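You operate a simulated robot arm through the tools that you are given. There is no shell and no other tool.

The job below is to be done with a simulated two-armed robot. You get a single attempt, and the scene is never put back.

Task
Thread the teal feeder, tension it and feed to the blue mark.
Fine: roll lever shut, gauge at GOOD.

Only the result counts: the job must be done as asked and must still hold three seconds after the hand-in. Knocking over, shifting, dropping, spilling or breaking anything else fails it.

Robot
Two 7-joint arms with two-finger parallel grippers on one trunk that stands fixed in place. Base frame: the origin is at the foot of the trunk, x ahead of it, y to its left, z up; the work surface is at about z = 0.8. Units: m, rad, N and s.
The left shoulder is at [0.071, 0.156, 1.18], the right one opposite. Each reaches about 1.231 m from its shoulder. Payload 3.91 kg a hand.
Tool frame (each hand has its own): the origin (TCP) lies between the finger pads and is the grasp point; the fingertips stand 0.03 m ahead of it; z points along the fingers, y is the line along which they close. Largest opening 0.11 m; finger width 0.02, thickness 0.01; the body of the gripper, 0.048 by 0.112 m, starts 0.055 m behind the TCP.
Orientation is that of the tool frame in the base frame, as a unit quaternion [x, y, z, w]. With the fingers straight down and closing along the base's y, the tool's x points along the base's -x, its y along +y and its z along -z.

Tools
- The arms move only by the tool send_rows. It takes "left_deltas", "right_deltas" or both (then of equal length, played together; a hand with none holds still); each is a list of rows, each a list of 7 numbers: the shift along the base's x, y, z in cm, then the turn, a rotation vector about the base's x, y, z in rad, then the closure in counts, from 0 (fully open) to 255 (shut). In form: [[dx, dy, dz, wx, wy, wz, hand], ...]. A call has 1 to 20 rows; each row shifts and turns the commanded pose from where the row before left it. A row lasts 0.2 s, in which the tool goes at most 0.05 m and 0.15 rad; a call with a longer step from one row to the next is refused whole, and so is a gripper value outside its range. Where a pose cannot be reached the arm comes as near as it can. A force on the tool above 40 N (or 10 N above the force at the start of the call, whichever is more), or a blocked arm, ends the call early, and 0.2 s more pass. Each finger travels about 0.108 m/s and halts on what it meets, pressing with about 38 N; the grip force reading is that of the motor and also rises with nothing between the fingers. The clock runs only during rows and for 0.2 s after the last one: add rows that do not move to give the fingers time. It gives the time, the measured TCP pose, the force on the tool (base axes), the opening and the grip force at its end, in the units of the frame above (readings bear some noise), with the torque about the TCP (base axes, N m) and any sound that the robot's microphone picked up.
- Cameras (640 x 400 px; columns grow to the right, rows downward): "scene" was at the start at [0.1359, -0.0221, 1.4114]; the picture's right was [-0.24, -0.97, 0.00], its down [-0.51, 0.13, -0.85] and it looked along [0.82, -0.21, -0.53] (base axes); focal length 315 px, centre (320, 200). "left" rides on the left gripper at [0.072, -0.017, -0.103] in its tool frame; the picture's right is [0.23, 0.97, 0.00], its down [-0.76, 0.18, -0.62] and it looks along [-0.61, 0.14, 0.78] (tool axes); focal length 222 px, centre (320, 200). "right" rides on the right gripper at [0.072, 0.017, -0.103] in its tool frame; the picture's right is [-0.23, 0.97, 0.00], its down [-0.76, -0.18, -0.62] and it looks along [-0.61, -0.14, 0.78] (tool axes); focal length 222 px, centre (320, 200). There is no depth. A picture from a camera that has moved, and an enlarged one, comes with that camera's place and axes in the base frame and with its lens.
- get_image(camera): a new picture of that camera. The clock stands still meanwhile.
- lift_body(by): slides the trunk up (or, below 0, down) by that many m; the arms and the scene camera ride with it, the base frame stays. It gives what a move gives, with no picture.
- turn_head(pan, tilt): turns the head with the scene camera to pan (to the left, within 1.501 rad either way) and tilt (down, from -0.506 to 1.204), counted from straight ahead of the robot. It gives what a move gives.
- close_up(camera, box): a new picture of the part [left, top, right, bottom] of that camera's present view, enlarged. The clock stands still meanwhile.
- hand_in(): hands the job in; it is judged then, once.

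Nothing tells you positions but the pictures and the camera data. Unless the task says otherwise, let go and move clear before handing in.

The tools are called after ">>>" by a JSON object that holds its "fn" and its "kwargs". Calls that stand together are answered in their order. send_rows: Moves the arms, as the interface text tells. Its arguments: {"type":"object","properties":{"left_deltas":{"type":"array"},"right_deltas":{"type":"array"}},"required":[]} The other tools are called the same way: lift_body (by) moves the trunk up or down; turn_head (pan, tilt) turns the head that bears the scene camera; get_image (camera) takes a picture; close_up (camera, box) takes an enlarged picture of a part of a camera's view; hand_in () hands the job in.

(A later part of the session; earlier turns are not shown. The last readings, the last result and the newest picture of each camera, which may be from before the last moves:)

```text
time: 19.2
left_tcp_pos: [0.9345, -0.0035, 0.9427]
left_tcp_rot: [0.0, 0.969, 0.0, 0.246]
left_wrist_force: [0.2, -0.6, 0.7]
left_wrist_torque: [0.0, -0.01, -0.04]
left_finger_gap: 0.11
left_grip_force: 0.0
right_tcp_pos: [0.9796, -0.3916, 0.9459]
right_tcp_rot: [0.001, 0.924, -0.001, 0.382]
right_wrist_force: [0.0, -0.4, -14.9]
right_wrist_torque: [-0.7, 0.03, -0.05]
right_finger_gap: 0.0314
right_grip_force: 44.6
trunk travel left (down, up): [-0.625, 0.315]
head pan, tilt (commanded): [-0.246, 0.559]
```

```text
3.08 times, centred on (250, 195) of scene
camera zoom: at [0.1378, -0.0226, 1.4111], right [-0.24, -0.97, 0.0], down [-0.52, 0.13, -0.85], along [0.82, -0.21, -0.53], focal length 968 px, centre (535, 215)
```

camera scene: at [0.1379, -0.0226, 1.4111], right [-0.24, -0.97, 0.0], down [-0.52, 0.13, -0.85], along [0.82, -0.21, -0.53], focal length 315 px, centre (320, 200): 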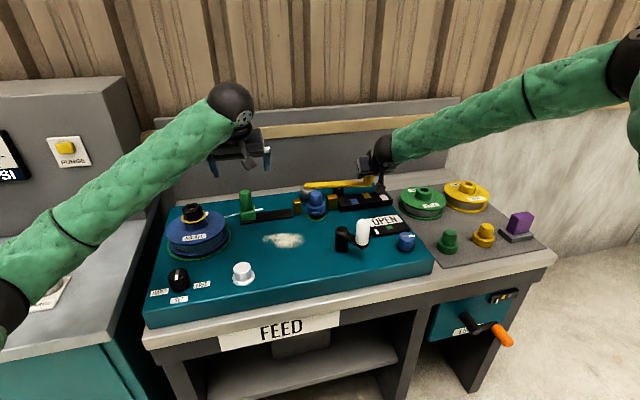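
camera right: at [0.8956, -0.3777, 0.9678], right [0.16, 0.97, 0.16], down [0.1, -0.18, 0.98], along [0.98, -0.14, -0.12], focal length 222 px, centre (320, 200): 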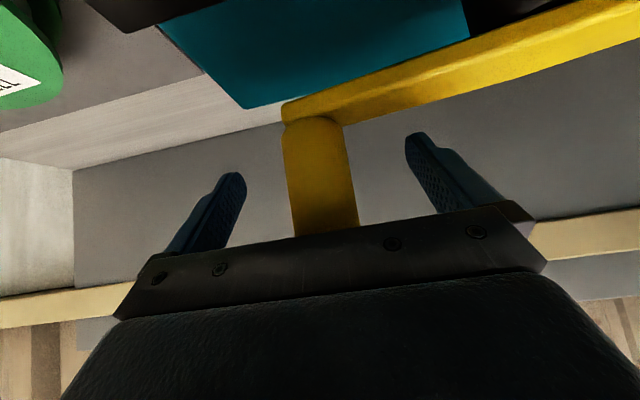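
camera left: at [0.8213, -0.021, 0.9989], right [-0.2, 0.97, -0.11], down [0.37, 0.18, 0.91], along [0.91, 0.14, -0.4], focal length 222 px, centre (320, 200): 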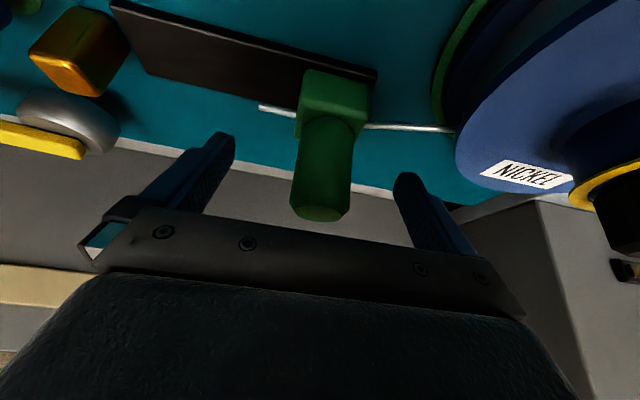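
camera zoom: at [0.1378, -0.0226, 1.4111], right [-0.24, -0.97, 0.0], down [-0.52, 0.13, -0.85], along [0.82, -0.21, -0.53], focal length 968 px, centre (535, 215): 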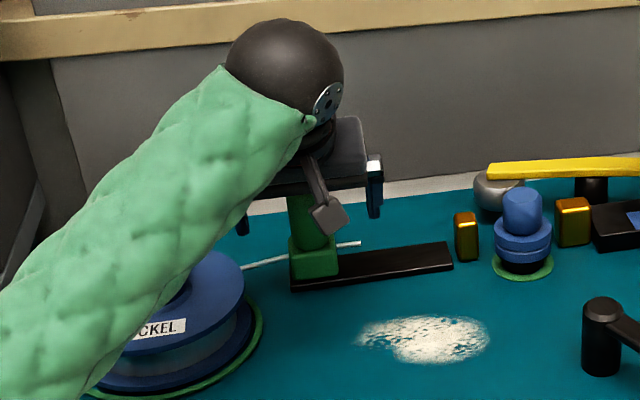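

The knob is centred between the left fingers, so I'll close on it.

>>> {"fn": "send_rows", "kwargs": {"left_deltas": [[0, 0, 0, 0, 0, 0, 120], [0, 0, 0, 0, 0, 0, 170], [0, 0, 0, 0, 0, 0, 230], [0, 0, 0, 0, 0, 0, 230]]}}

>>> {"fn": "close_up", "kwargs": {"camera": "scene", "box": [220, 160, 420, 280]}}

```text
time: 20.2
left_tcp_pos: [0.9333, -0.0013, 0.9423]
left_tcp_rot: [-0.001, 0.969, 0.0, 0.246]
left_wrist_force: [-2.8, 9.4, -1.0]
left_wrist_torque: [-0.68, -0.04, 0.08]
left_finger_gap: 0.0332
left_grip_force: 45.0
right_tcp_pos: [0.9791, -0.3912, 0.9467]
right_tcp_rot: [0.0, 0.924, 0.0, 0.382]
right_wrist_force: [0.1, -6.5, -16.6]
right_wrist_torque: [-0.47, -0.16, -0.07]
right_finger_gap: 0.0314
right_grip_force: 45.2
trunk travel left (down, up): [-0.625, 0.315]
head pan, tilt (commanded): [-0.246, 0.559]
```

```text
3.20 times, centred on (320, 220) of scene
camera zoom: at [0.1378, -0.0223, 1.4111], right [-0.24, -0.97, 0.0], down [-0.52, 0.13, -0.85], along [0.82, -0.21, -0.53], focal length 1007 px, centre (320, 136)
```

zoom: 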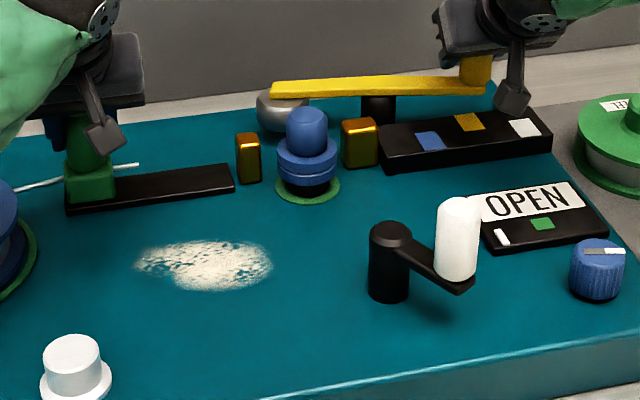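

I'll slide the shuttle slowly along −y toward the brass guide, 3 cm to start, and check the force and how the wire behaves.

>>> {"fn": "send_rows", "kwargs": {"left_deltas": [[0, -0.5, 0, 0, 0, 0, 230], [0, -0.5, 0, 0, 0, 0, 230], [0, -0.5, 0, 0, 0, 0, 230], [0, -0.5, 0, 0, 0, 0, 230], [0, -0.5, 0, 0, 0, 0, 230], [0, -0.5, 0, 0, 0, 0, 230], [0, 0, 0, 0, 0, 0, 230]]}}

>>> {"fn": "close_up", "kwargs": {"camera": "scene", "box": [220, 160, 420, 280]}}

>>> {"fn": "get_image", "kwargs": {"camera": "left"}}

```text
time: 20.6
left_tcp_pos: [0.9332, -0.0025, 0.9429]
left_tcp_rot: [-0.003, 0.969, 0.003, 0.246]
left_wrist_force: [-7.9, 4.9, -1.4]
left_wrist_torque: [-0.69, -0.7, 0.24]
left_finger_gap: 0.0333
left_grip_force: 45.1
right_tcp_pos: [0.9782, -0.3907, 0.9459]
right_tcp_rot: [0.002, 0.924, -0.001, 0.382]
right_wrist_force: [6.7, 6.7, -8.3]
right_wrist_torque: [-0.5, -0.67, -0.59]
right_finger_gap: 0.0315
right_grip_force: 45.2
trunk travel left (down, up): [-0.625, 0.315]
head pan, tilt (commanded): [-0.246, 0.559]
stopped in row 2 (left hand): the force on the tool passed its limit at 46 N (the readings are from after the stop); the commanded pose is now the measured one
```

```text
3.20 times, centred on (320, 220) of scene
camera zoom: at [0.137, -0.0211, 1.4115], right [-0.24, -0.97, 0.0], down [-0.52, 0.13, -0.85], along [0.82, -0.21, -0.53], focal length 1007 px, centre (320, 136)
```

zoom: 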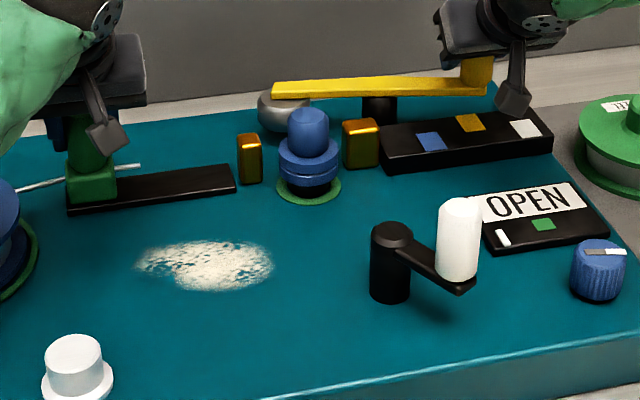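

```text
taken
camera left: at [0.8217, -0.0209, 0.9993], right [-0.21, 0.97, -0.11], down [0.37, 0.18, 0.91], along [0.9, 0.15, -0.4], focal length 222 px, centre (320, 200)
```

left: 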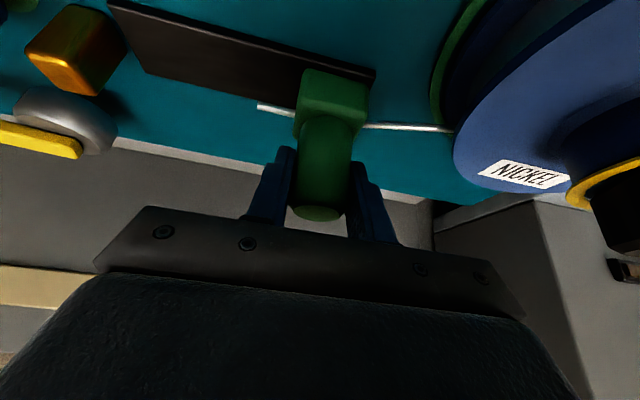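

The shuttle won't slide: it takes more than 40 N, and the black brake knob is pointing at SET. It needs FREE for threading, so I'll let go of the shuttle, back off, and bring the left hand over the brake knob near (0.70, 0.16).

>>> {"fn": "send_rows", "kwargs": {"left_deltas": [[0, 0, 0, 0, 0, 0, 0], [0, 0, 0, 0, 0, 0, 0], [0, 0, 0, 0, 0, 0, 0], [-2.0, 0, 3.4, 0, 0, 0, 0], [-2.0, 0, 3.4, 0, 0, 0, 0], [-2.0, 0, 3.4, 0, 0, 0, 0], [-2.0, 0, 3.4, 0, 0.125, 0, 0], [-2.6, 2.7, 0, 0, 0.125, 0, 0], [-2.6, 2.7, 0, 0, 0.125, 0, 0], [-2.6, 2.7, 0, 0, 0.125, 0, 0], [-2.6, 2.7, 0, 0, 0, -0.133, 0], [-2.6, 2.7, 0, 0, 0, -0.133, 0], [-2.4, 2.6, 0, 0, 0, -0.133, 0], [0, 0, 0, 0, 0, -0.133, 0], [0, 0, 0, 0, 0, -0.133, 0], [0, 0, 0, 0, 0, -0.133, 0], [0, 0, 0, 0, 0, -0.133, 0], [0, 0, 0, 0, 0, -0.133, 0], [0, 0, 0, 0, 0, 0, 0]]}}

>>> {"fn": "get_image", "kwargs": {"camera": "left"}}

>>> {"fn": "get_image", "kwargs": {"camera": "scene"}}

```text
time: 24.6
left_tcp_pos: [0.7, 0.1578, 1.0788]
left_tcp_rot: [0.507, 0.862, 0.002, 0.001]
left_wrist_force: [0.1, -0.2, -0.3]
left_wrist_torque: [0.04, 0.04, 0.03]
left_finger_gap: 0.1103
left_grip_force: 0.0
right_tcp_pos: [0.9796, -0.3911, 0.9474]
right_tcp_rot: [0.001, 0.924, -0.001, 0.382]
right_wrist_force: [8.4, 22.1, -6.6]
right_wrist_torque: [0.36, -0.06, -0.59]
right_finger_gap: 0.0315
right_grip_force: 45.1
trunk travel left (down, up): [-0.625, 0.315]
head pan, tilt (commanded): [-0.246, 0.559]
```

```text
taken
camera left: at [0.6514, 0.2119, 1.1823], right [0.74, 0.67, 0.0], down [0.53, -0.58, 0.62], along [0.42, -0.46, -0.78], focal length 222 px, centre (320, 200)
```

left: 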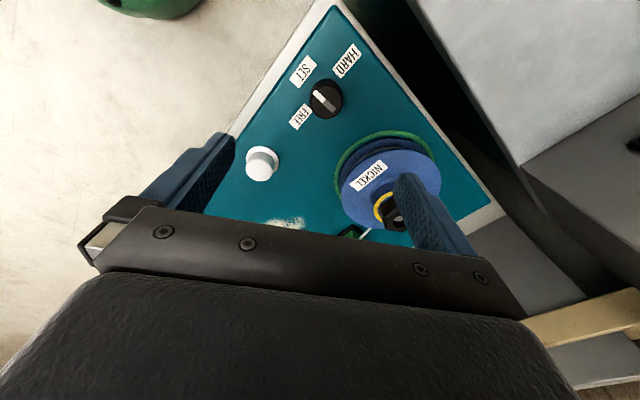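

```text
taken
camera scene: at [0.1376, -0.0203, 1.4112], right [-0.24, -0.97, 0.0], down [-0.52, 0.13, -0.85], along [0.82, -0.21, -0.53], focal length 315 px, centre (320, 200)
```

scene: 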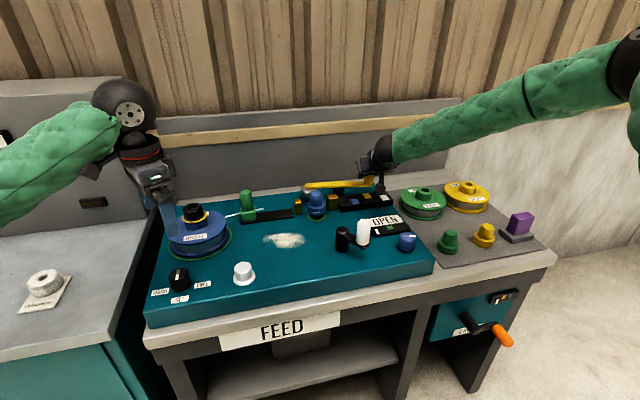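

>>> {"fn": "close_up", "kwargs": {"camera": "left", "box": [270, 40, 390, 140]}}

>>> {"fn": "close_up", "kwargs": {"camera": "left", "box": [320, 100, 480, 250]}}

>>> {"fn": "close_up", "kwargs": {"camera": "scene", "box": [145, 250, 225, 310]}}

```text
4.00 times, centred on (330, 90) of left
camera zoom: at [0.6514, 0.2119, 1.1823], right [0.74, 0.67, 0.0], down [0.53, -0.58, 0.62], along [0.42, -0.46, -0.78], focal length 888 px, centre (280, 640)
```

zoom: 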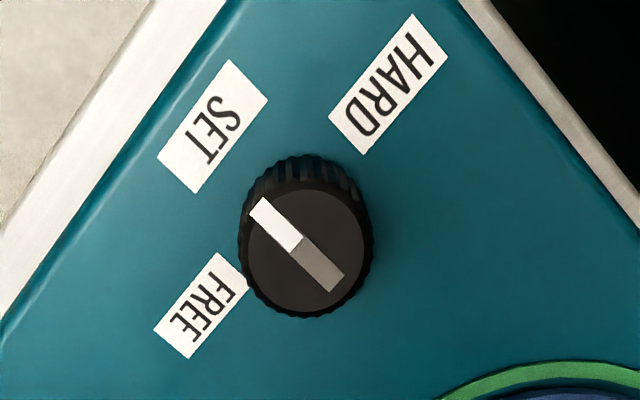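

```text
2.67 times, centred on (400, 175) of left
camera zoom: at [0.6514, 0.2119, 1.1823], right [0.74, 0.67, 0.0], down [0.53, -0.58, 0.62], along [0.42, -0.46, -0.78], focal length 592 px, centre (107, 267)
```

zoom: 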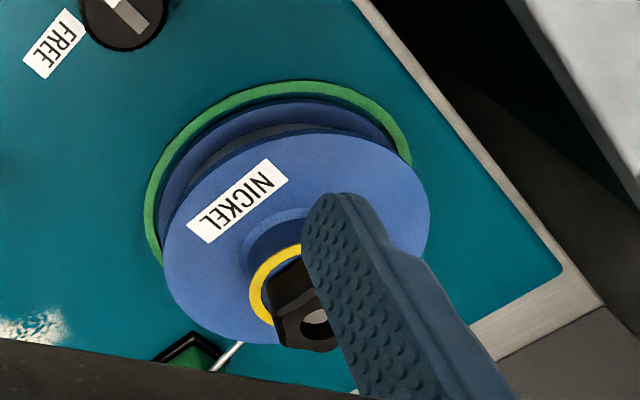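

```text
6.67 times, centred on (185, 280) of scene
camera zoom: at [0.1376, -0.0203, 1.4112], right [-0.24, -0.97, 0.0], down [-0.52, 0.13, -0.85], along [0.82, -0.21, -0.53], focal length 2098 px, centre (1220, -333)
```

zoom: 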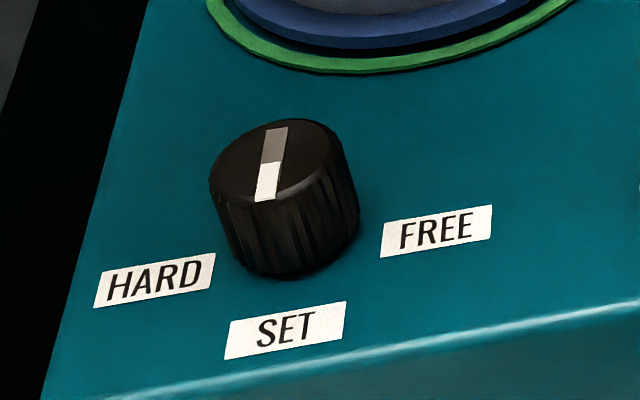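

The knob top is at about (0.707, 0.162, 0.90), pointing at SET, and FREE is a quarter turn counter-clockwise seen from above. I'll descend on it with the fingers part-closed to stay clear of the spool.

>>> {"fn": "send_rows", "kwargs": {"left_deltas": [[0.35, 0.2, -3.5, 0, 0, 0, 90], [0.38, 0.22, -3.5, 0, 0, 0, 90], [0, 0, -3.5, 0, 0, 0, 90], [0, 0, -3.5, 0, 0, 0, 90], [0, 0, -2.5, 0, 0, 0, 90], [0, 0, 0, 0, 0, 0, 90]]}}

>>> {"fn": "get_image", "kwargs": {"camera": "left"}}

>>> {"fn": "close_up", "kwargs": {"camera": "scene", "box": [100, 170, 260, 310]}}

```text
time: 26.0
left_tcp_pos: [0.7081, 0.1631, 0.9147]
left_tcp_rot: [0.506, 0.863, 0.002, 0.0]
left_wrist_force: [-0.1, 0.4, 0.8]
left_wrist_torque: [0.03, 0.01, -0.02]
left_finger_gap: 0.0713
left_grip_force: 0.1
right_tcp_pos: [0.9794, -0.3896, 0.9465]
right_tcp_rot: [0.003, 0.925, -0.002, 0.381]
right_wrist_force: [9.4, 22.5, -7.0]
right_wrist_torque: [0.39, 0.12, -0.63]
right_finger_gap: 0.0317
right_grip_force: 44.7
trunk travel left (down, up): [-0.625, 0.315]
head pan, tilt (commanded): [-0.246, 0.559]
```

```text
taken
camera left: at [0.6581, 0.2164, 1.0177], right [0.74, 0.67, 0.0], down [0.53, -0.58, 0.62], along [0.42, -0.46, -0.78], focal length 222 px, centre (320, 200)
```

left: 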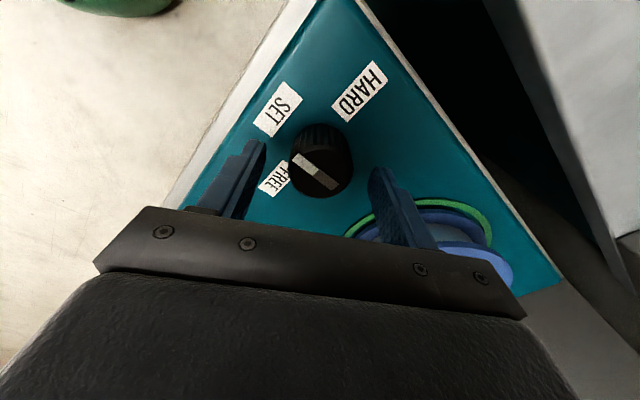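

```text
2.86 times, centred on (180, 240) of scene
camera zoom: at [0.1376, -0.0202, 1.4112], right [-0.24, -0.97, 0.0], down [-0.52, 0.13, -0.85], along [0.82, -0.21, -0.53], focal length 899 px, centre (720, 86)
```

zoom: 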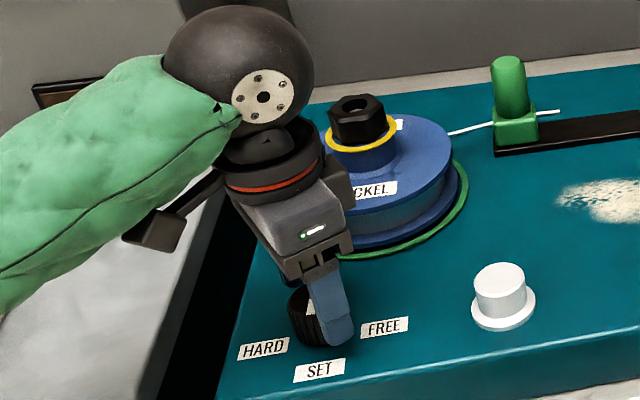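

The hand is centred on the knob to within a millimetre. I'll lower 1.9 cm and close on it.

>>> {"fn": "send_rows", "kwargs": {"left_deltas": [[0, 0, -1.0, 0, 0, 0, 90], [0, 0, -0.9, 0, 0, 0, 90], [0, 0, 0, 0, 0, 0, 150], [0, 0, 0, 0, 0, 0, 200], [0, 0, 0, 0, 0, 0, 230], [0, 0, 0, 0, 0, 0, 230]]}}

>>> {"fn": "get_image", "kwargs": {"camera": "left"}}

```text
time: 27.4
left_tcp_pos: [0.7071, 0.1619, 0.8953]
left_tcp_rot: [0.505, 0.863, 0.002, 0.0]
left_wrist_force: [19.7, 7.1, -0.7]
left_wrist_torque: [0.33, 0.2, 0.0]
left_finger_gap: 0.0415
left_grip_force: 44.8
right_tcp_pos: [0.9799, -0.3923, 0.9461]
right_tcp_rot: [0.002, 0.924, -0.002, 0.382]
right_wrist_force: [2.4, 19.3, -1.2]
right_wrist_torque: [0.43, 0.26, -0.1]
right_finger_gap: 0.0318
right_grip_force: 44.5
trunk travel left (down, up): [-0.625, 0.315]
head pan, tilt (commanded): [-0.246, 0.559]
```

```text
taken
camera left: at [0.6583, 0.2165, 0.9985], right [0.74, 0.67, 0.0], down [0.53, -0.58, 0.62], along [0.42, -0.46, -0.78], focal length 222 px, centre (320, 200)
```

left: 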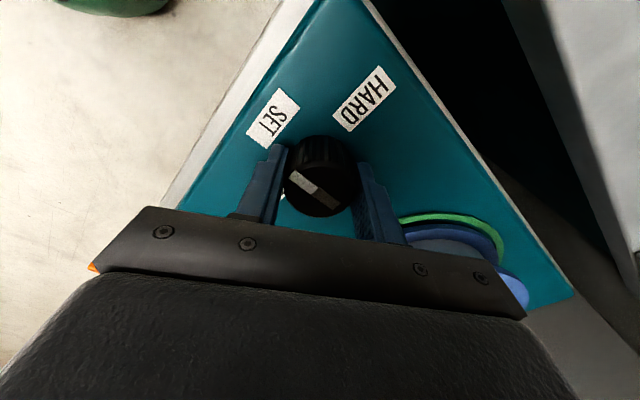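

The knob is gripped, 4.1 cm across. I'll relieve the side load and turn it about 90° counter-clockwise, to FREE.

>>> {"fn": "send_rows", "kwargs": {"left_deltas": [[0.3, 0.12, 0, 0, 0, 0, 230], [0, 0, 0, 0, 0, 0.14, 230], [0, 0, 0, 0, 0, 0.14, 230], [0, 0, 0, 0, 0, 0.14, 230], [0, 0, 0, 0, 0, 0.14, 230], [0, 0, 0, 0, 0, 0.14, 230], [0, 0, 0, 0, 0, 0.14, 230], [0, 0, 0, 0, 0, 0, 230]]}}

>>> {"fn": "get_image", "kwargs": {"camera": "left"}}

```text
time: 29.4
left_tcp_pos: [0.709, 0.1623, 0.8939]
left_tcp_rot: [0.111, 0.994, 0.002, -0.001]
left_wrist_force: [-13.0, 8.0, 1.1]
left_wrist_torque: [-0.47, -0.35, -0.02]
left_finger_gap: 0.0415
left_grip_force: 45.2
right_tcp_pos: [0.9784, -0.3918, 0.9469]
right_tcp_rot: [0.0, 0.924, 0.0, 0.382]
right_wrist_force: [8.6, 8.5, -7.7]
right_wrist_torque: [-0.79, -0.58, -0.69]
right_finger_gap: 0.0314
right_grip_force: 44.8
trunk travel left (down, up): [-0.625, 0.315]
head pan, tilt (commanded): [-0.246, 0.559]
stopped in row 8 (right hand): the force on the tool passed its limit at 40 N (the readings are from after the stop); the commanded pose is now the measured one
```

```text
taken
camera left: at [0.6366, 0.1604, 0.9986], right [-0.01, 1.0, 0.0], down [0.78, 0.0, 0.62], along [0.62, 0.01, -0.78], focal length 222 px, centre (320, 200)
```

left: 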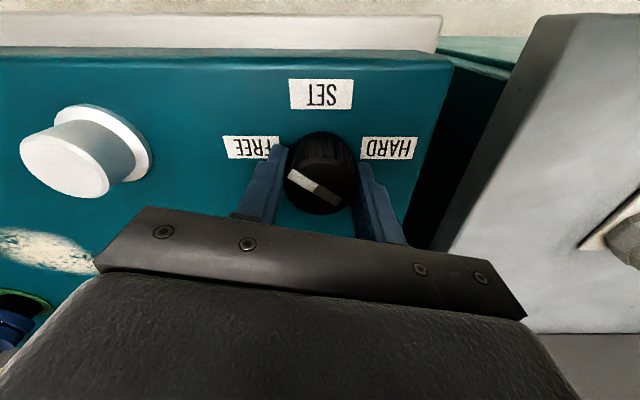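

The knob turned about 48°, but body sway loads the right hand while it grips the lever. I'll release the lever carefully, back off, and see whether it stays open by itself.

>>> {"fn": "send_rows", "kwargs": {"right_deltas": [[0, 0, 0, 0, 0, 0, 120], [0, 0, 0, 0, 0, 0, 0], [0, 0, 0, 0, 0, 0, 0], [-2.4, 0, 2.4, 0, 0, 0, 0], [-2.4, 0, 2.4, 0, 0, 0, 0], [-2.4, 0, 2.4, 0, 0, 0, 0], [0, 0, 0, 0, 0, 0, 0]], "left_deltas": [[0, 0, 0, 0, 0, 0, 230], [0, 0, 0, 0, 0, 0, 230], [0, 0, 0, 0, 0, 0, 230], [0, 0, 0, 0, 0, 0, 230], [0, 0, 0, 0, 0, 0, 230], [0, 0, 0, 0, 0, 0, 230], [0, 0, 0, 0, 0, 0, 230]]}}

>>> {"fn": "close_up", "kwargs": {"camera": "scene", "box": [240, 130, 440, 260]}}

```text
time: 31.0
left_tcp_pos: [0.7097, 0.1635, 0.8949]
left_tcp_rot: [0.109, 0.994, 0.002, -0.002]
left_wrist_force: [0.7, 6.8, -7.5]
left_wrist_torque: [-1.0, -0.37, -0.05]
left_finger_gap: 0.0417
left_grip_force: 45.1
right_tcp_pos: [0.9065, -0.3921, 1.0184]
right_tcp_rot: [0.002, 0.924, -0.001, 0.382]
right_wrist_force: [-0.2, 0.5, 0.7]
right_wrist_torque: [0.0, -0.02, 0.02]
right_finger_gap: 0.1101
right_grip_force: 0.1
trunk travel left (down, up): [-0.625, 0.315]
head pan, tilt (commanded): [-0.246, 0.559]
```

```text
3.08 times, centred on (340, 195) of scene
camera zoom: at [0.1363, -0.0212, 1.4113], right [-0.24, -0.97, 0.0], down [-0.51, 0.13, -0.85], along [0.82, -0.21, -0.53], focal length 968 px, centre (258, 215)
```

zoom: 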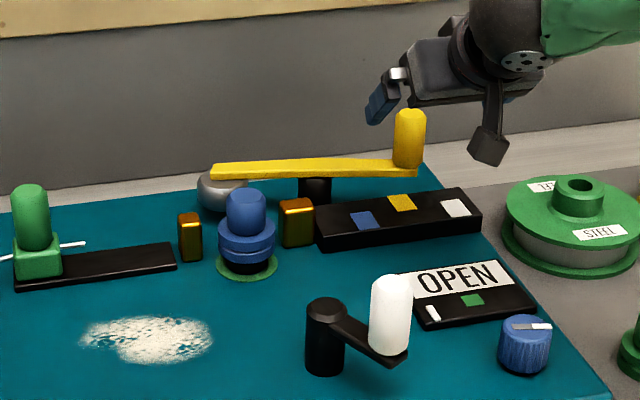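

The lever stays open on its own and the gauge still reads OPEN. I'll finish turning the brake knob, another 42° or so, to FREE.

>>> {"fn": "send_rows", "kwargs": {"left_deltas": [[0, 0, 0, 0, 0, 0.14, 230], [0, 0, 0, 0, 0, 0.14, 230], [0, 0, 0, 0, 0, 0.14, 230], [0, 0, 0, 0, 0, 0.14, 230], [0, 0, 0, 0, 0, 0.14, 230], [0, 0, 0, 0, 0, 0.04, 230], [0, 0, 0, 0, 0, 0, 230]]}}

>>> {"fn": "get_image", "kwargs": {"camera": "left"}}

```text
time: 32.6
left_tcp_pos: [0.7104, 0.1642, 0.895]
left_tcp_rot: [-0.258, 0.966, 0.001, -0.002]
left_wrist_force: [-0.5, 22.6, -3.4]
left_wrist_torque: [-0.05, -0.1, -0.05]
left_finger_gap: 0.0415
left_grip_force: 45.2
right_tcp_pos: [0.9067, -0.3885, 1.018]
right_tcp_rot: [0.001, 0.924, -0.001, 0.382]
right_wrist_force: [0.0, -0.8, -0.1]
right_wrist_torque: [0.01, -0.02, 0.01]
right_finger_gap: 0.1098
right_grip_force: 0.0
trunk travel left (down, up): [-0.625, 0.315]
head pan, tilt (commanded): [-0.246, 0.559]
```

```text
taken
camera left: at [0.6565, 0.112, 0.9986], right [-0.68, 0.73, 0.0], down [0.57, 0.53, 0.62], along [0.45, 0.43, -0.78], focal length 222 px, centre (320, 200)
```

left: 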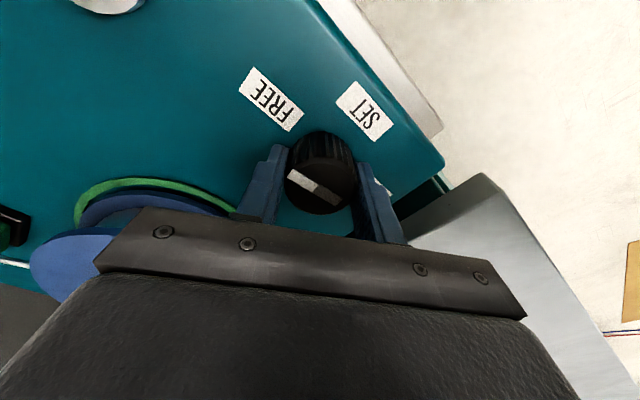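

The pointer has swung round to FREE. I'll release the knob, rise clear and confirm it.

>>> {"fn": "send_rows", "kwargs": {"left_deltas": [[0, 0, 0, 0, 0, 0, 90], [0, 0, 0, 0, 0, 0, 90], [0, 0, 2, 0, 0, 0, 90], [0, 0, 4, 0, 0, 0, 90], [0, 0, 4, 0, 0, 0, 90], [0, 0, 4, 0, 0, 0, 90], [0, 0, 4, 0, 0, 0, 90], [0, 0, 0, 0, 0, 0, 0]]}}

>>> {"fn": "close_up", "kwargs": {"camera": "scene", "box": [145, 230, 265, 310]}}

>>> {"fn": "close_up", "kwargs": {"camera": "scene", "box": [240, 150, 440, 270]}}

```text
time: 34.4
left_tcp_pos: [0.7112, 0.1623, 1.0744]
left_tcp_rot: [-0.257, 0.966, 0.001, -0.002]
left_wrist_force: [-0.2, 0.7, 0.7]
left_wrist_torque: [0.0, 0.02, -0.01]
left_finger_gap: 0.1099
left_grip_force: 0.1
right_tcp_pos: [0.907, -0.3909, 1.0179]
right_tcp_rot: [0.001, 0.924, 0.0, 0.382]
right_wrist_force: [0.6, -0.2, -0.4]
right_wrist_torque: [-0.03, -0.02, 0.0]
right_finger_gap: 0.11
right_grip_force: 0.1
trunk travel left (down, up): [-0.625, 0.315]
head pan, tilt (commanded): [-0.246, 0.559]
```

```text
5.00 times, centred on (205, 270) of scene
camera zoom: at [0.1365, -0.0217, 1.4113], right [-0.24, -0.97, 0.0], down [-0.51, 0.13, -0.85], along [0.82, -0.21, -0.53], focal length 1574 px, centre (895, -150)
```

zoom: 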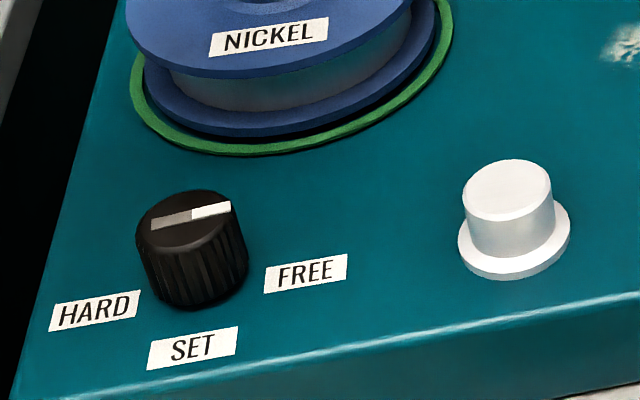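

```text
3.20 times, centred on (340, 210) of scene
camera zoom: at [0.1365, -0.0217, 1.4113], right [-0.24, -0.97, 0.0], down [-0.51, 0.13, -0.85], along [0.82, -0.21, -0.53], focal length 1007 px, centre (256, 168)
```

zoom: 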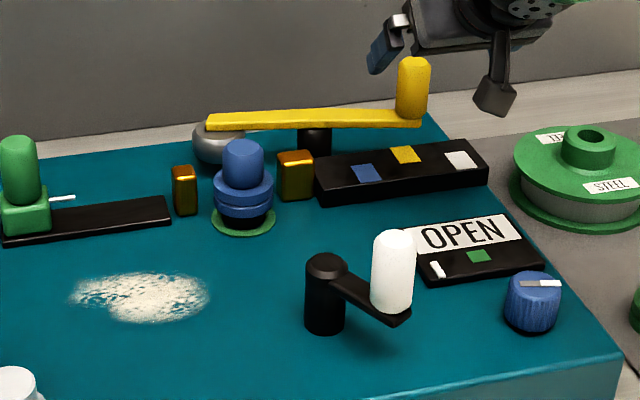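

The brake is at FREE. Now the left hand goes back to the shuttle knob.

>>> {"fn": "send_rows", "kwargs": {"left_deltas": [[2.39, -2.77, 0.05, 0, 0, -0.131, 0], [2.39, -2.77, 0.05, 0, 0, -0.131, 0], [2.39, -2.77, 0.05, 0, 0, -0.131, 0], [2.39, -2.77, 0.05, 0, 0, -0.131, 0], [2.39, -2.77, 0.05, 0, -0.125, 0, 0], [2.39, -2.7, 0.05, 0, -0.125, 0, 0], [0, 0, 0, 0, -0.125, 0, 0], [0, 0, 0, 0, -0.125, 0, 0], [2.0, 0.05, -3.4, 0, 0, 0, 0], [2.0, 0.05, -3.4, 0, 0, 0, 0], [0, 0, 0, 0, 0, 0, 0]]}}

>>> {"fn": "get_image", "kwargs": {"camera": "left"}}

```text
time: 36.8
left_tcp_pos: [0.8932, -0.0026, 1.0092]
left_tcp_rot: [0.002, 0.969, 0.002, 0.247]
left_wrist_force: [-0.2, 1.2, -0.6]
left_wrist_torque: [0.02, 0.01, 0.02]
left_finger_gap: 0.1101
left_grip_force: 0.0
right_tcp_pos: [0.9055, -0.3916, 1.0185]
right_tcp_rot: [0.001, 0.924, 0.0, 0.383]
right_wrist_force: [-0.6, 0.3, -0.4]
right_wrist_torque: [-0.02, 0.0, 0.0]
right_finger_gap: 0.1099
right_grip_force: 0.1
trunk travel left (down, up): [-0.625, 0.315]
head pan, tilt (commanded): [-0.246, 0.559]
```

```text
taken
camera left: at [0.7814, -0.0197, 1.0653], right [-0.2, 0.98, -0.1], down [0.37, 0.17, 0.91], along [0.91, 0.14, -0.4], focal length 222 px, centre (320, 200)
```

left: 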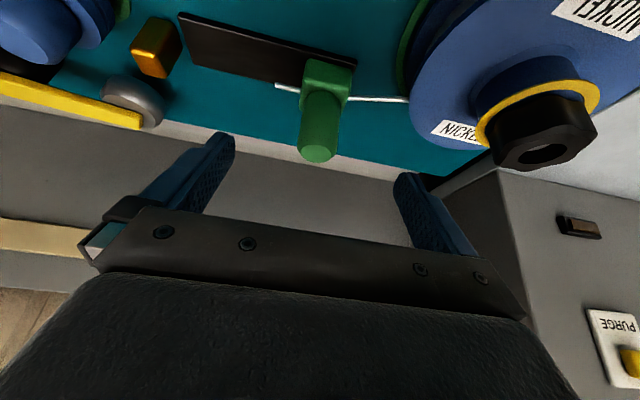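

>>> {"fn": "send_rows", "kwargs": {"left_deltas": [[2.1, 0.15, -3.35, 0, 0, 0, 0], [2.1, 0.15, -3.35, 0, 0, 0, 0], [0, 0, 0, 0, 0, 0, 0], [0, 0, 0, 0, 0, 0, 120], [0, 0, 0, 0, 0, 0, 170], [0, 0, 0, 0, 0, 0, 230], [0, 0, 0, 0, 0, 0, 230]]}}

>>> {"fn": "send_rows", "kwargs": {"left_deltas": [[0, -0.3, 0, 0, 0, 0, 230], [0, -0.5, 0, 0, 0, 0, 230], [0, -0.5, 0, 0, 0, 0, 230], [0, -0.5, 0, 0, 0, 0, 230], [0, 0, 0, 0, 0, 0, 230]]}}

>>> {"fn": "close_up", "kwargs": {"camera": "scene", "box": [220, 160, 420, 280]}}

```text
time: 38.4
left_tcp_pos: [0.9373, -0.0022, 0.9428]
left_tcp_rot: [0.004, 0.969, 0.002, 0.247]
left_wrist_force: [9.0, -31.8, -2.4]
left_wrist_torque: [-1.17, -0.13, -0.07]
left_finger_gap: 0.0335
left_grip_force: 44.9
right_tcp_pos: [0.9061, -0.3949, 1.0159]
right_tcp_rot: [0.001, 0.924, 0.001, 0.382]
right_wrist_force: [0.3, 0.9, -0.7]
right_wrist_torque: [-0.04, 0.02, -0.02]
right_finger_gap: 0.1102
right_grip_force: 0.0
trunk travel left (down, up): [-0.625, 0.315]
head pan, tilt (commanded): [-0.246, 0.559]
```

```text
time: 39.4
left_tcp_pos: [0.937, -0.0027, 0.943]
left_tcp_rot: [-0.005, 0.97, 0.009, 0.244]
left_wrist_force: [-26.4, 55.4, 0.7]
left_wrist_torque: [-0.87, -0.22, 0.19]
left_finger_gap: 0.0337
left_grip_force: 45.2
right_tcp_pos: [0.9016, -0.3934, 1.02]
right_tcp_rot: [0.002, 0.924, -0.001, 0.383]
right_wrist_force: [0.0, 0.6, -0.2]
right_wrist_torque: [0.05, 0.02, 0.03]
right_finger_gap: 0.11
right_grip_force: 0.0
trunk travel left (down, up): [-0.625, 0.315]
head pan, tilt (commanded): [-0.246, 0.559]
stopped in row 4 (left hand): the force on the tool passed its limit at 51 N (the readings are from after the stop); the commanded pose is now the measured one
```

```text
3.20 times, centred on (320, 220) of scene
camera zoom: at [0.1329, -0.0177, 1.4118], right [-0.24, -0.97, 0.0], down [-0.51, 0.12, -0.85], along [0.82, -0.2, -0.53], focal length 1007 px, centre (320, 136)
```

zoom: 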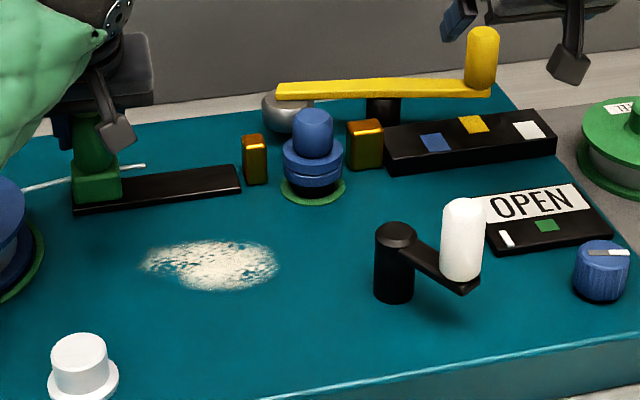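

The shuttle still won't move with the brake at FREE and the lever OPEN, so something else is latching it. While gripping the knob I'll test gently whether it lifts or presses, starting with a small lift.

>>> {"fn": "send_rows", "kwargs": {"left_deltas": [[0, 0.2, 0, 0, 0, 0, 230], [0, 0, 0, 0, 0, 0, 230], [0, 0, 0.3, 0, 0, 0, 230], [0, 0, 0.3, 0, 0, 0, 230], [0, 0, 0.3, 0, 0, 0, 230], [0, 0, 0, 0, 0, 0, 230]]}}

>>> {"fn": "close_up", "kwargs": {"camera": "scene", "box": [220, 170, 310, 230]}}

>>> {"fn": "get_image", "kwargs": {"camera": "left"}}

```text
time: 40.3
left_tcp_pos: [0.9392, -0.0011, 0.9425]
left_tcp_rot: [-0.004, 0.97, 0.011, 0.241]
left_wrist_force: [-16.4, 42.5, -6.2]
left_wrist_torque: [-0.8, -0.34, 0.36]
left_finger_gap: 0.0339
left_grip_force: 45.5
right_tcp_pos: [0.9036, -0.3968, 1.0198]
right_tcp_rot: [0.004, 0.924, -0.001, 0.383]
right_wrist_force: [0.2, -0.3, -0.8]
right_wrist_torque: [0.03, 0.0, 0.05]
right_finger_gap: 0.1098
right_grip_force: 0.0
trunk travel left (down, up): [-0.625, 0.315]
head pan, tilt (commanded): [-0.246, 0.559]
stopped in row 4 (left hand): the force on the tool passed its limit at 72 N (the readings are from after the stop); the commanded pose is now the measured one
```

```text
6.67 times, centred on (265, 200) of scene
camera zoom: at [0.1347, -0.0211, 1.4117], right [-0.24, -0.97, 0.0], down [-0.51, 0.13, -0.85], along [0.82, -0.21, -0.53], focal length 2098 px, centre (687, 200)
```

zoom: 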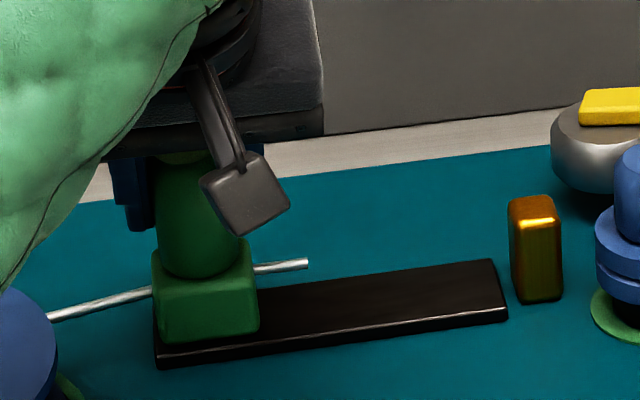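

```text
taken
camera left: at [0.8265, -0.0229, 0.9992], right [-0.21, 0.97, -0.09], down [0.38, 0.17, 0.91], along [0.9, 0.16, -0.4], focal length 222 px, centre (320, 200)
```

left: 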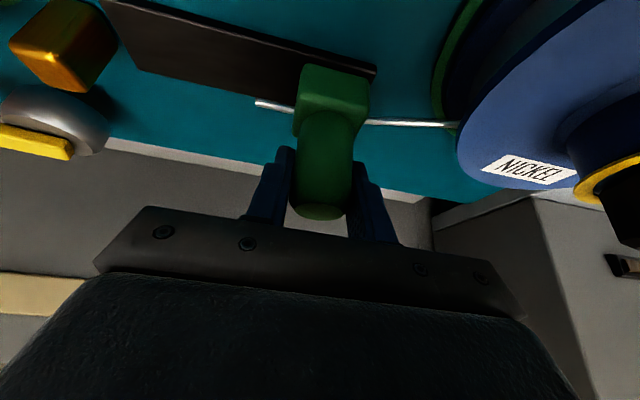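

The shuttle's knob doesn't lift, and the side load builds up quickly, so I'll let go and step back. Then I'll look around the room with the head for anything that explains the latch, including the unlabelled white button.

>>> {"fn": "send_rows", "kwargs": {"left_deltas": [[0, 0, 0, 0, 0, 0, 120], [0, 0, 0, 0, 0, 0, 0], [0, 0, 0, 0, 0, 0, 0], [-2.0, 0, 3.4, 0, 0, 0, 0], [-2.0, 0, 3.4, 0, 0, 0, 0], [-2.0, 0, 3.4, 0, 0, 0, 0], [-3.0, 1, 3.4, 0, 0, 0, 0], [-3.0, 1, 2, 0, 0, 0, 0], [0, 0, 0, 0, 0, 0, 0]]}}

>>> {"fn": "get_image", "kwargs": {"camera": "scene"}}

>>> {"fn": "turn_head", "kwargs": {"pan": 0.5, "tilt": 0.3}}

>>> {"fn": "get_image", "kwargs": {"camera": "scene"}}

>>> {"fn": "turn_head", "kwargs": {"pan": -0.1, "tilt": 1.0}}

>>> {"fn": "get_image", "kwargs": {"camera": "scene"}}

```text
time: 42.3
left_tcp_pos: [0.8192, 0.0097, 1.0989]
left_tcp_rot: [-0.001, 0.971, 0.008, 0.241]
left_wrist_force: [-0.1, -0.1, -0.3]
left_wrist_torque: [0.01, -0.01, -0.01]
left_finger_gap: 0.1102
left_grip_force: 0.0
right_tcp_pos: [0.9053, -0.3964, 1.0164]
right_tcp_rot: [0.004, 0.924, -0.001, 0.382]
right_wrist_force: [0.4, 0.4, -0.4]
right_wrist_torque: [0.0, 0.0, -0.02]
right_finger_gap: 0.1099
right_grip_force: 0.0
trunk travel left (down, up): [-0.625, 0.315]
head pan, tilt (commanded): [-0.246, 0.559]
```

```text
taken
camera scene: at [0.1369, -0.0228, 1.4112], right [-0.24, -0.97, 0.0], down [-0.52, 0.13, -0.85], along [0.82, -0.21, -0.53], focal length 315 px, centre (320, 200)
```

scene: 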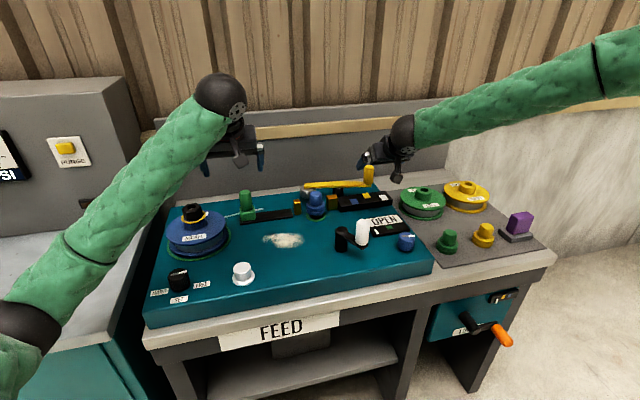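

```text
time: 43.4
left_tcp_pos: [0.8197, 0.0116, 1.1]
left_tcp_rot: [-0.001, 0.97, 0.008, 0.242]
left_wrist_force: [0.4, 0.1, 0.1]
left_wrist_torque: [-0.01, -0.01, 0.01]
left_finger_gap: 0.1099
left_grip_force: 0.0
right_tcp_pos: [0.9046, -0.3977, 1.0172]
right_tcp_rot: [0.004, 0.924, -0.001, 0.382]
right_wrist_force: [-0.1, 0.2, 0.8]
right_wrist_torque: [-0.04, -0.01, -0.02]
right_finger_gap: 0.1103
right_grip_force: 0.0
trunk travel left (down, up): [-0.625, 0.315]
head pan, tilt (commanded): [0.499, 0.3]
```

```text
taken
camera scene: at [0.1312, 0.0444, 1.4351], right [0.48, -0.88, 0.0], down [-0.26, -0.14, -0.95], along [0.84, 0.46, -0.3], focal length 315 px, centre (320, 200)
```

scene: 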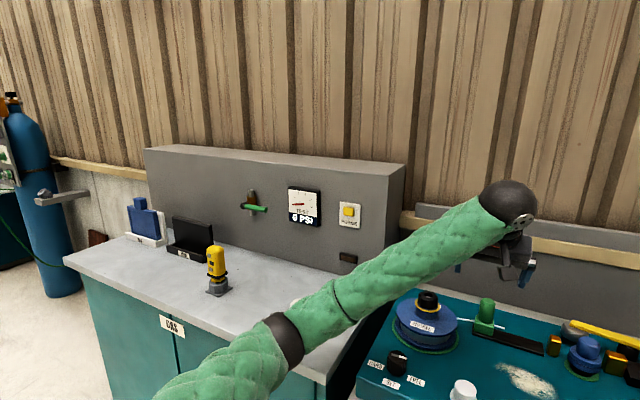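

```text
time: 44.5
left_tcp_pos: [0.8196, 0.0122, 1.0994]
left_tcp_rot: [-0.001, 0.97, 0.009, 0.241]
left_wrist_force: [0.0, -0.4, -0.5]
left_wrist_torque: [0.0, 0.01, -0.01]
left_finger_gap: 0.1103
left_grip_force: 0.0
right_tcp_pos: [0.9044, -0.3959, 1.0171]
right_tcp_rot: [0.004, 0.924, -0.002, 0.382]
right_wrist_force: [-0.1, 0.7, 0.0]
right_wrist_torque: [-0.02, 0.02, -0.04]
right_finger_gap: 0.1098
right_grip_force: 0.0
trunk travel left (down, up): [-0.625, 0.315]
head pan, tilt (commanded): [-0.099, 1.0]
```

```text
taken
camera scene: at [0.1185, -0.0072, 1.3757], right [-0.1, -1.0, 0.0], down [-0.84, 0.08, -0.54], along [0.54, -0.05, -0.84], focal length 315 px, centre (320, 200)
```

scene: 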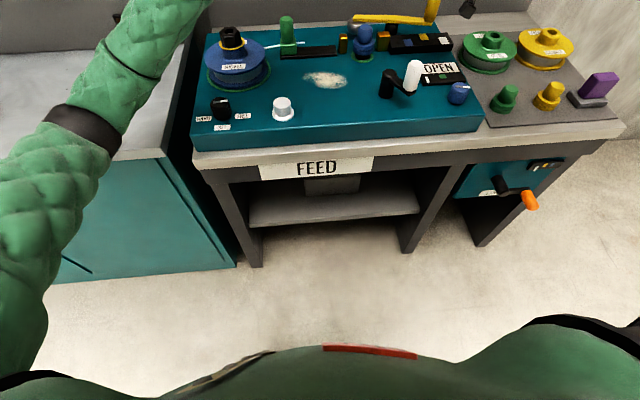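

There is no placard anywhere, so the unlabelled white push-button at about (0.698, 0.022, 0.893) is the best candidate for a hold-to-release latch. I'll bring the left hand over it with the fingers closed, then press it lightly and watch what happens.

>>> {"fn": "send_rows", "kwargs": {"left_deltas": [[-4, 0.2, 0, 0, -0.075, 0, 120], [-4, 0.2, -1, 0, -0.075, 0, 255], [-4, 0.2, -2, 0, 0, 0, 255], [-4, 0.2, -2, 0, 0, 0, 255], [-2, 0.2, -3, 0, 0, 0, 255], [0, 0, 0, 0, 0, 0, 255], [0, 0, 0, 0, 0, 0, 255]], "right_deltas": [[-3, 0, 2, 0, 0.07, 0, 0], [-3, 0, 2, 0, 0.07, 0, 0], [0, 0, 0, 0, 0.07, 0, 0], [0, 0, 0, 0, 0.07, 0, 0], [0, 0, 0, 0, 0, 0, 0], [0, 0, 0, 0, 0, 0, 0], [0, 0, 0, 0, 0, 0, 0]]}}

>>> {"fn": "turn_head", "kwargs": {"pan": -0.15, "tilt": 0.75}}

>>> {"fn": "get_image", "kwargs": {"camera": "scene"}}

>>> {"fn": "get_image", "kwargs": {"camera": "left"}}

```text
time: 46.1
left_tcp_pos: [0.6363, 0.0207, 1.0183]
left_tcp_rot: [-0.002, 0.95, 0.008, 0.313]
left_wrist_force: [-0.6, -0.2, 0.0]
left_wrist_torque: [0.01, -0.01, -0.01]
left_finger_gap: 0.0
left_grip_force: 37.6
right_tcp_pos: [0.8443, -0.3952, 1.0582]
right_tcp_rot: [0.004, 0.968, -0.002, 0.249]
right_wrist_force: [0.6, -0.5, 0.5]
right_wrist_torque: [0.01, -0.02, -0.02]
right_finger_gap: 0.11
right_grip_force: 0.0
trunk travel left (down, up): [-0.625, 0.315]
head pan, tilt (commanded): [-0.099, 1.0]
```

```text
time: 46.9
left_tcp_pos: [0.6368, 0.0199, 1.0185]
left_tcp_rot: [-0.002, 0.949, 0.008, 0.314]
left_wrist_force: [0.4, 0.2, 0.4]
left_wrist_torque: [-0.04, 0.01, -0.01]
left_finger_gap: 0.0
left_grip_force: 37.4
right_tcp_pos: [0.8442, -0.3963, 1.059]
right_tcp_rot: [0.003, 0.968, -0.002, 0.25]
right_wrist_force: [-0.1, -0.4, -0.6]
right_wrist_torque: [0.0, 0.04, -0.01]
right_finger_gap: 0.1098
right_grip_force: 0.0
trunk travel left (down, up): [-0.625, 0.315]
head pan, tilt (commanded): [-0.15, 0.75]
```

```text
taken
camera scene: at [0.1309, -0.0127, 1.3947], right [-0.15, -0.99, 0.0], down [-0.68, 0.1, -0.73], along [0.72, -0.11, -0.68], focal length 315 px, centre (320, 200)
```

scene: 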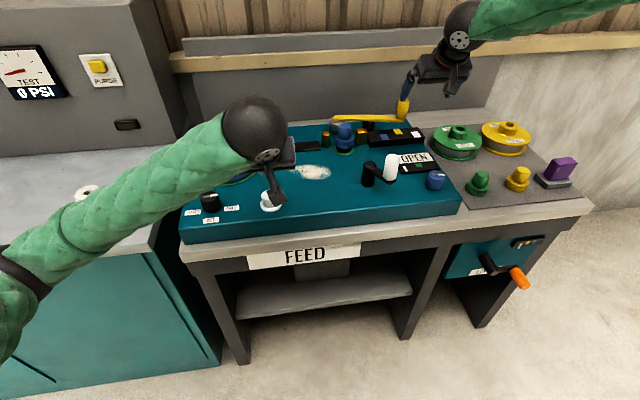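

```text
taken
camera left: at [0.5178, 0.0007, 1.0583], right [-0.19, 0.97, -0.12], down [0.24, 0.17, 0.96], along [0.95, 0.15, -0.26], focal length 222 px, centre (320, 200)
```

left: 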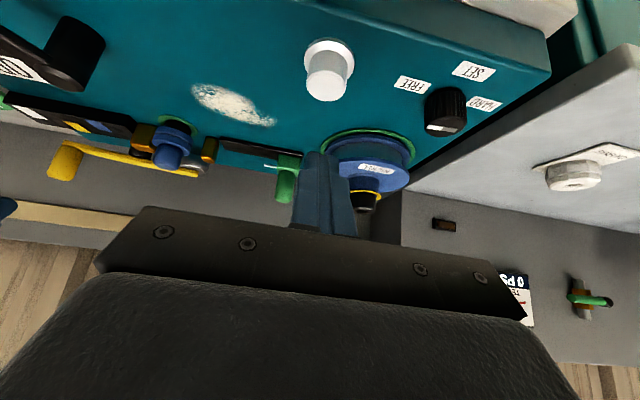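

The button is confirmed at (0.699, 0.021). I'll move the closed fingertips to just above it and press down slowly.

>>> {"fn": "send_rows", "kwargs": {"left_deltas": [[2.0, 0.05, -2.5, 0, 0, 0, 255], [2.0, 0.05, -2.5, 0, 0, 0, 255], [1.05, 0, -2.3, 0, 0, 0, 255], [0, 0, 0, 0, 0, 0, 255]]}}

>>> {"fn": "get_image", "kwargs": {"camera": "left"}}

>>> {"fn": "close_up", "kwargs": {"camera": "scene", "box": [200, 130, 340, 240]}}

```text
time: 47.9
left_tcp_pos: [0.6873, 0.0215, 0.946]
left_tcp_rot: [-0.001, 0.949, 0.007, 0.315]
left_wrist_force: [0.4, 0.2, -0.2]
left_wrist_torque: [0.0, 0.01, 0.0]
left_finger_gap: 0.0002
left_grip_force: 37.7
right_tcp_pos: [0.8441, -0.3952, 1.0584]
right_tcp_rot: [0.004, 0.968, -0.002, 0.25]
right_wrist_force: [-0.1, 0.0, -0.2]
right_wrist_torque: [-0.04, -0.02, 0.03]
right_finger_gap: 0.1102
right_grip_force: 0.0
trunk travel left (down, up): [-0.625, 0.315]
head pan, tilt (commanded): [-0.15, 0.75]
```

```text
taken
camera left: at [0.5681, 0.0022, 0.9859], right [-0.19, 0.97, -0.12], down [0.24, 0.17, 0.96], along [0.95, 0.15, -0.26], focal length 222 px, centre (320, 200)
```

left: 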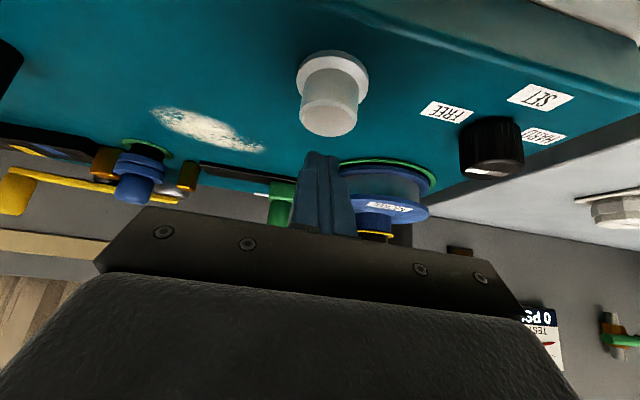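

```text
3.64 times, centred on (270, 185) of scene
camera zoom: at [0.1308, -0.0128, 1.3948], right [-0.15, -0.99, 0.0], down [-0.67, 0.1, -0.73], along [0.72, -0.11, -0.68], focal length 1144 px, centre (502, 254)
```

zoom: 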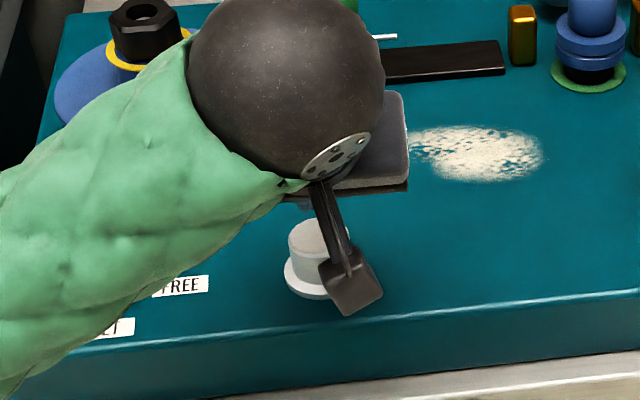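

>>> {"fn": "send_rows", "kwargs": {"left_deltas": [[0, 0, -1.0, 0, 0, 0, 255], [0, 0, -0.9, 0, 0, 0, 255], [0, 0, -0.4, 0, 0, 0, 255], [0, 0, -0.3, 0, 0, 0, 255], [0, 0, -0.3, 0, 0, 0, 255], [0, 0, 0, 0, 0, 0, 255]]}}

>>> {"fn": "get_image", "kwargs": {"camera": "scene"}}

>>> {"fn": "close_up", "kwargs": {"camera": "scene", "box": [200, 130, 340, 240]}}

```text
time: 49.1
left_tcp_pos: [0.6874, 0.0231, 0.9255]
left_tcp_rot: [-0.002, 0.947, 0.006, 0.32]
left_wrist_force: [-13.4, -1.8, 16.4]
left_wrist_torque: [-0.14, 0.27, -0.17]
left_finger_gap: 0.0002
left_grip_force: 37.7
right_tcp_pos: [0.843, -0.3937, 1.0598]
right_tcp_rot: [0.002, 0.968, -0.001, 0.249]
right_wrist_force: [0.6, -0.4, -1.1]
right_wrist_torque: [0.0, -0.01, 0.03]
right_finger_gap: 0.1098
right_grip_force: 0.0
trunk travel left (down, up): [-0.625, 0.315]
head pan, tilt (commanded): [-0.15, 0.75]
stopped in row 6 (left hand): the force on the tool passed its limit at 43 N (the readings are from after the stop); the commanded pose is now the measured one
```

```text
taken
camera scene: at [0.1292, -0.0125, 1.3948], right [-0.15, -0.99, 0.0], down [-0.67, 0.1, -0.73], along [0.72, -0.11, -0.68], focal length 315 px, centre (320, 200)
```

scene: 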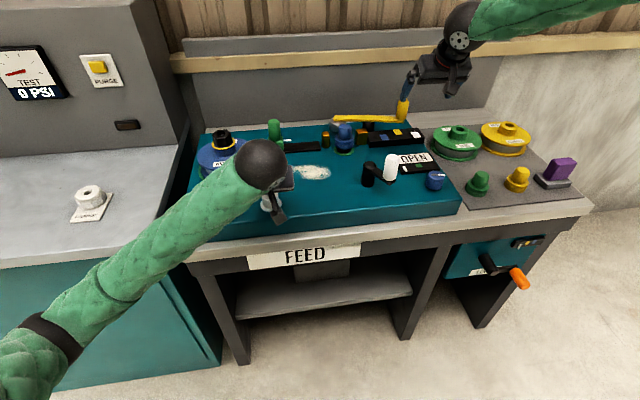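

```text
3.64 times, centred on (270, 185) of scene
camera zoom: at [0.1292, -0.0125, 1.3948], right [-0.15, -0.99, 0.0], down [-0.67, 0.1, -0.73], along [0.72, -0.11, -0.68], focal length 1144 px, centre (502, 254)
```

zoom: 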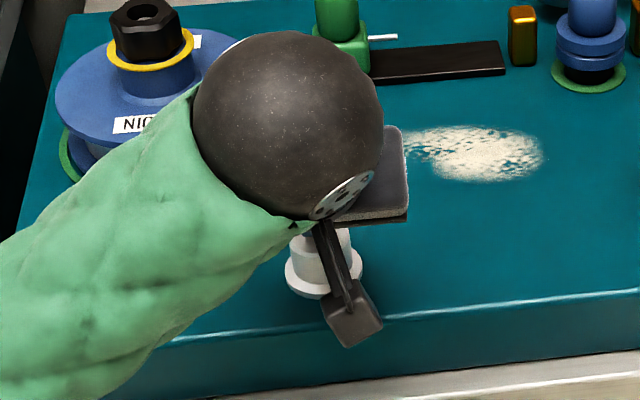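

>>> {"fn": "close_up", "kwargs": {"camera": "left", "box": [240, 0, 420, 200]}}

>>> {"fn": "close_up", "kwargs": {"camera": "scene", "box": [340, 130, 460, 200]}}

```text
2.00 times, centred on (330, 100) of left
camera zoom: at [0.5678, 0.0041, 0.9619], right [-0.19, 0.97, -0.13], down [0.23, 0.17, 0.96], along [0.96, 0.15, -0.25], focal length 444 px, centre (300, 400)
```

zoom: 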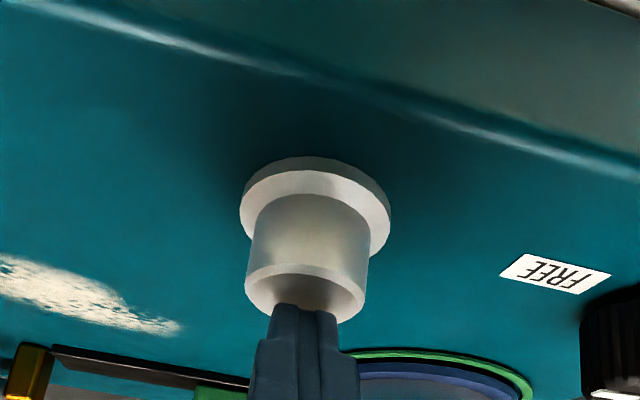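

```text
5.33 times, centred on (400, 165) of scene
camera zoom: at [0.1292, -0.0125, 1.3948], right [-0.15, -0.99, 0.0], down [-0.67, 0.1, -0.73], along [0.72, -0.11, -0.68], focal length 1678 px, centre (-107, 387)
```

zoom: 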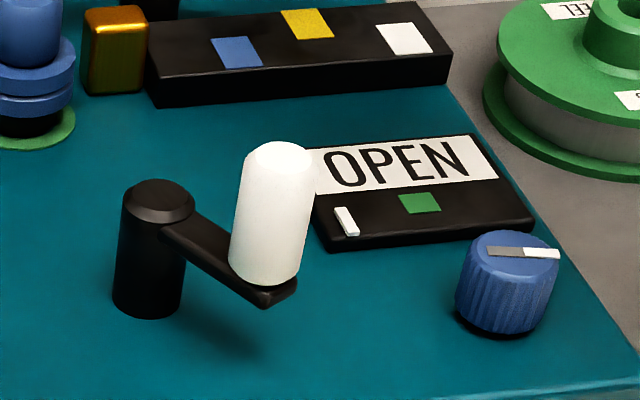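

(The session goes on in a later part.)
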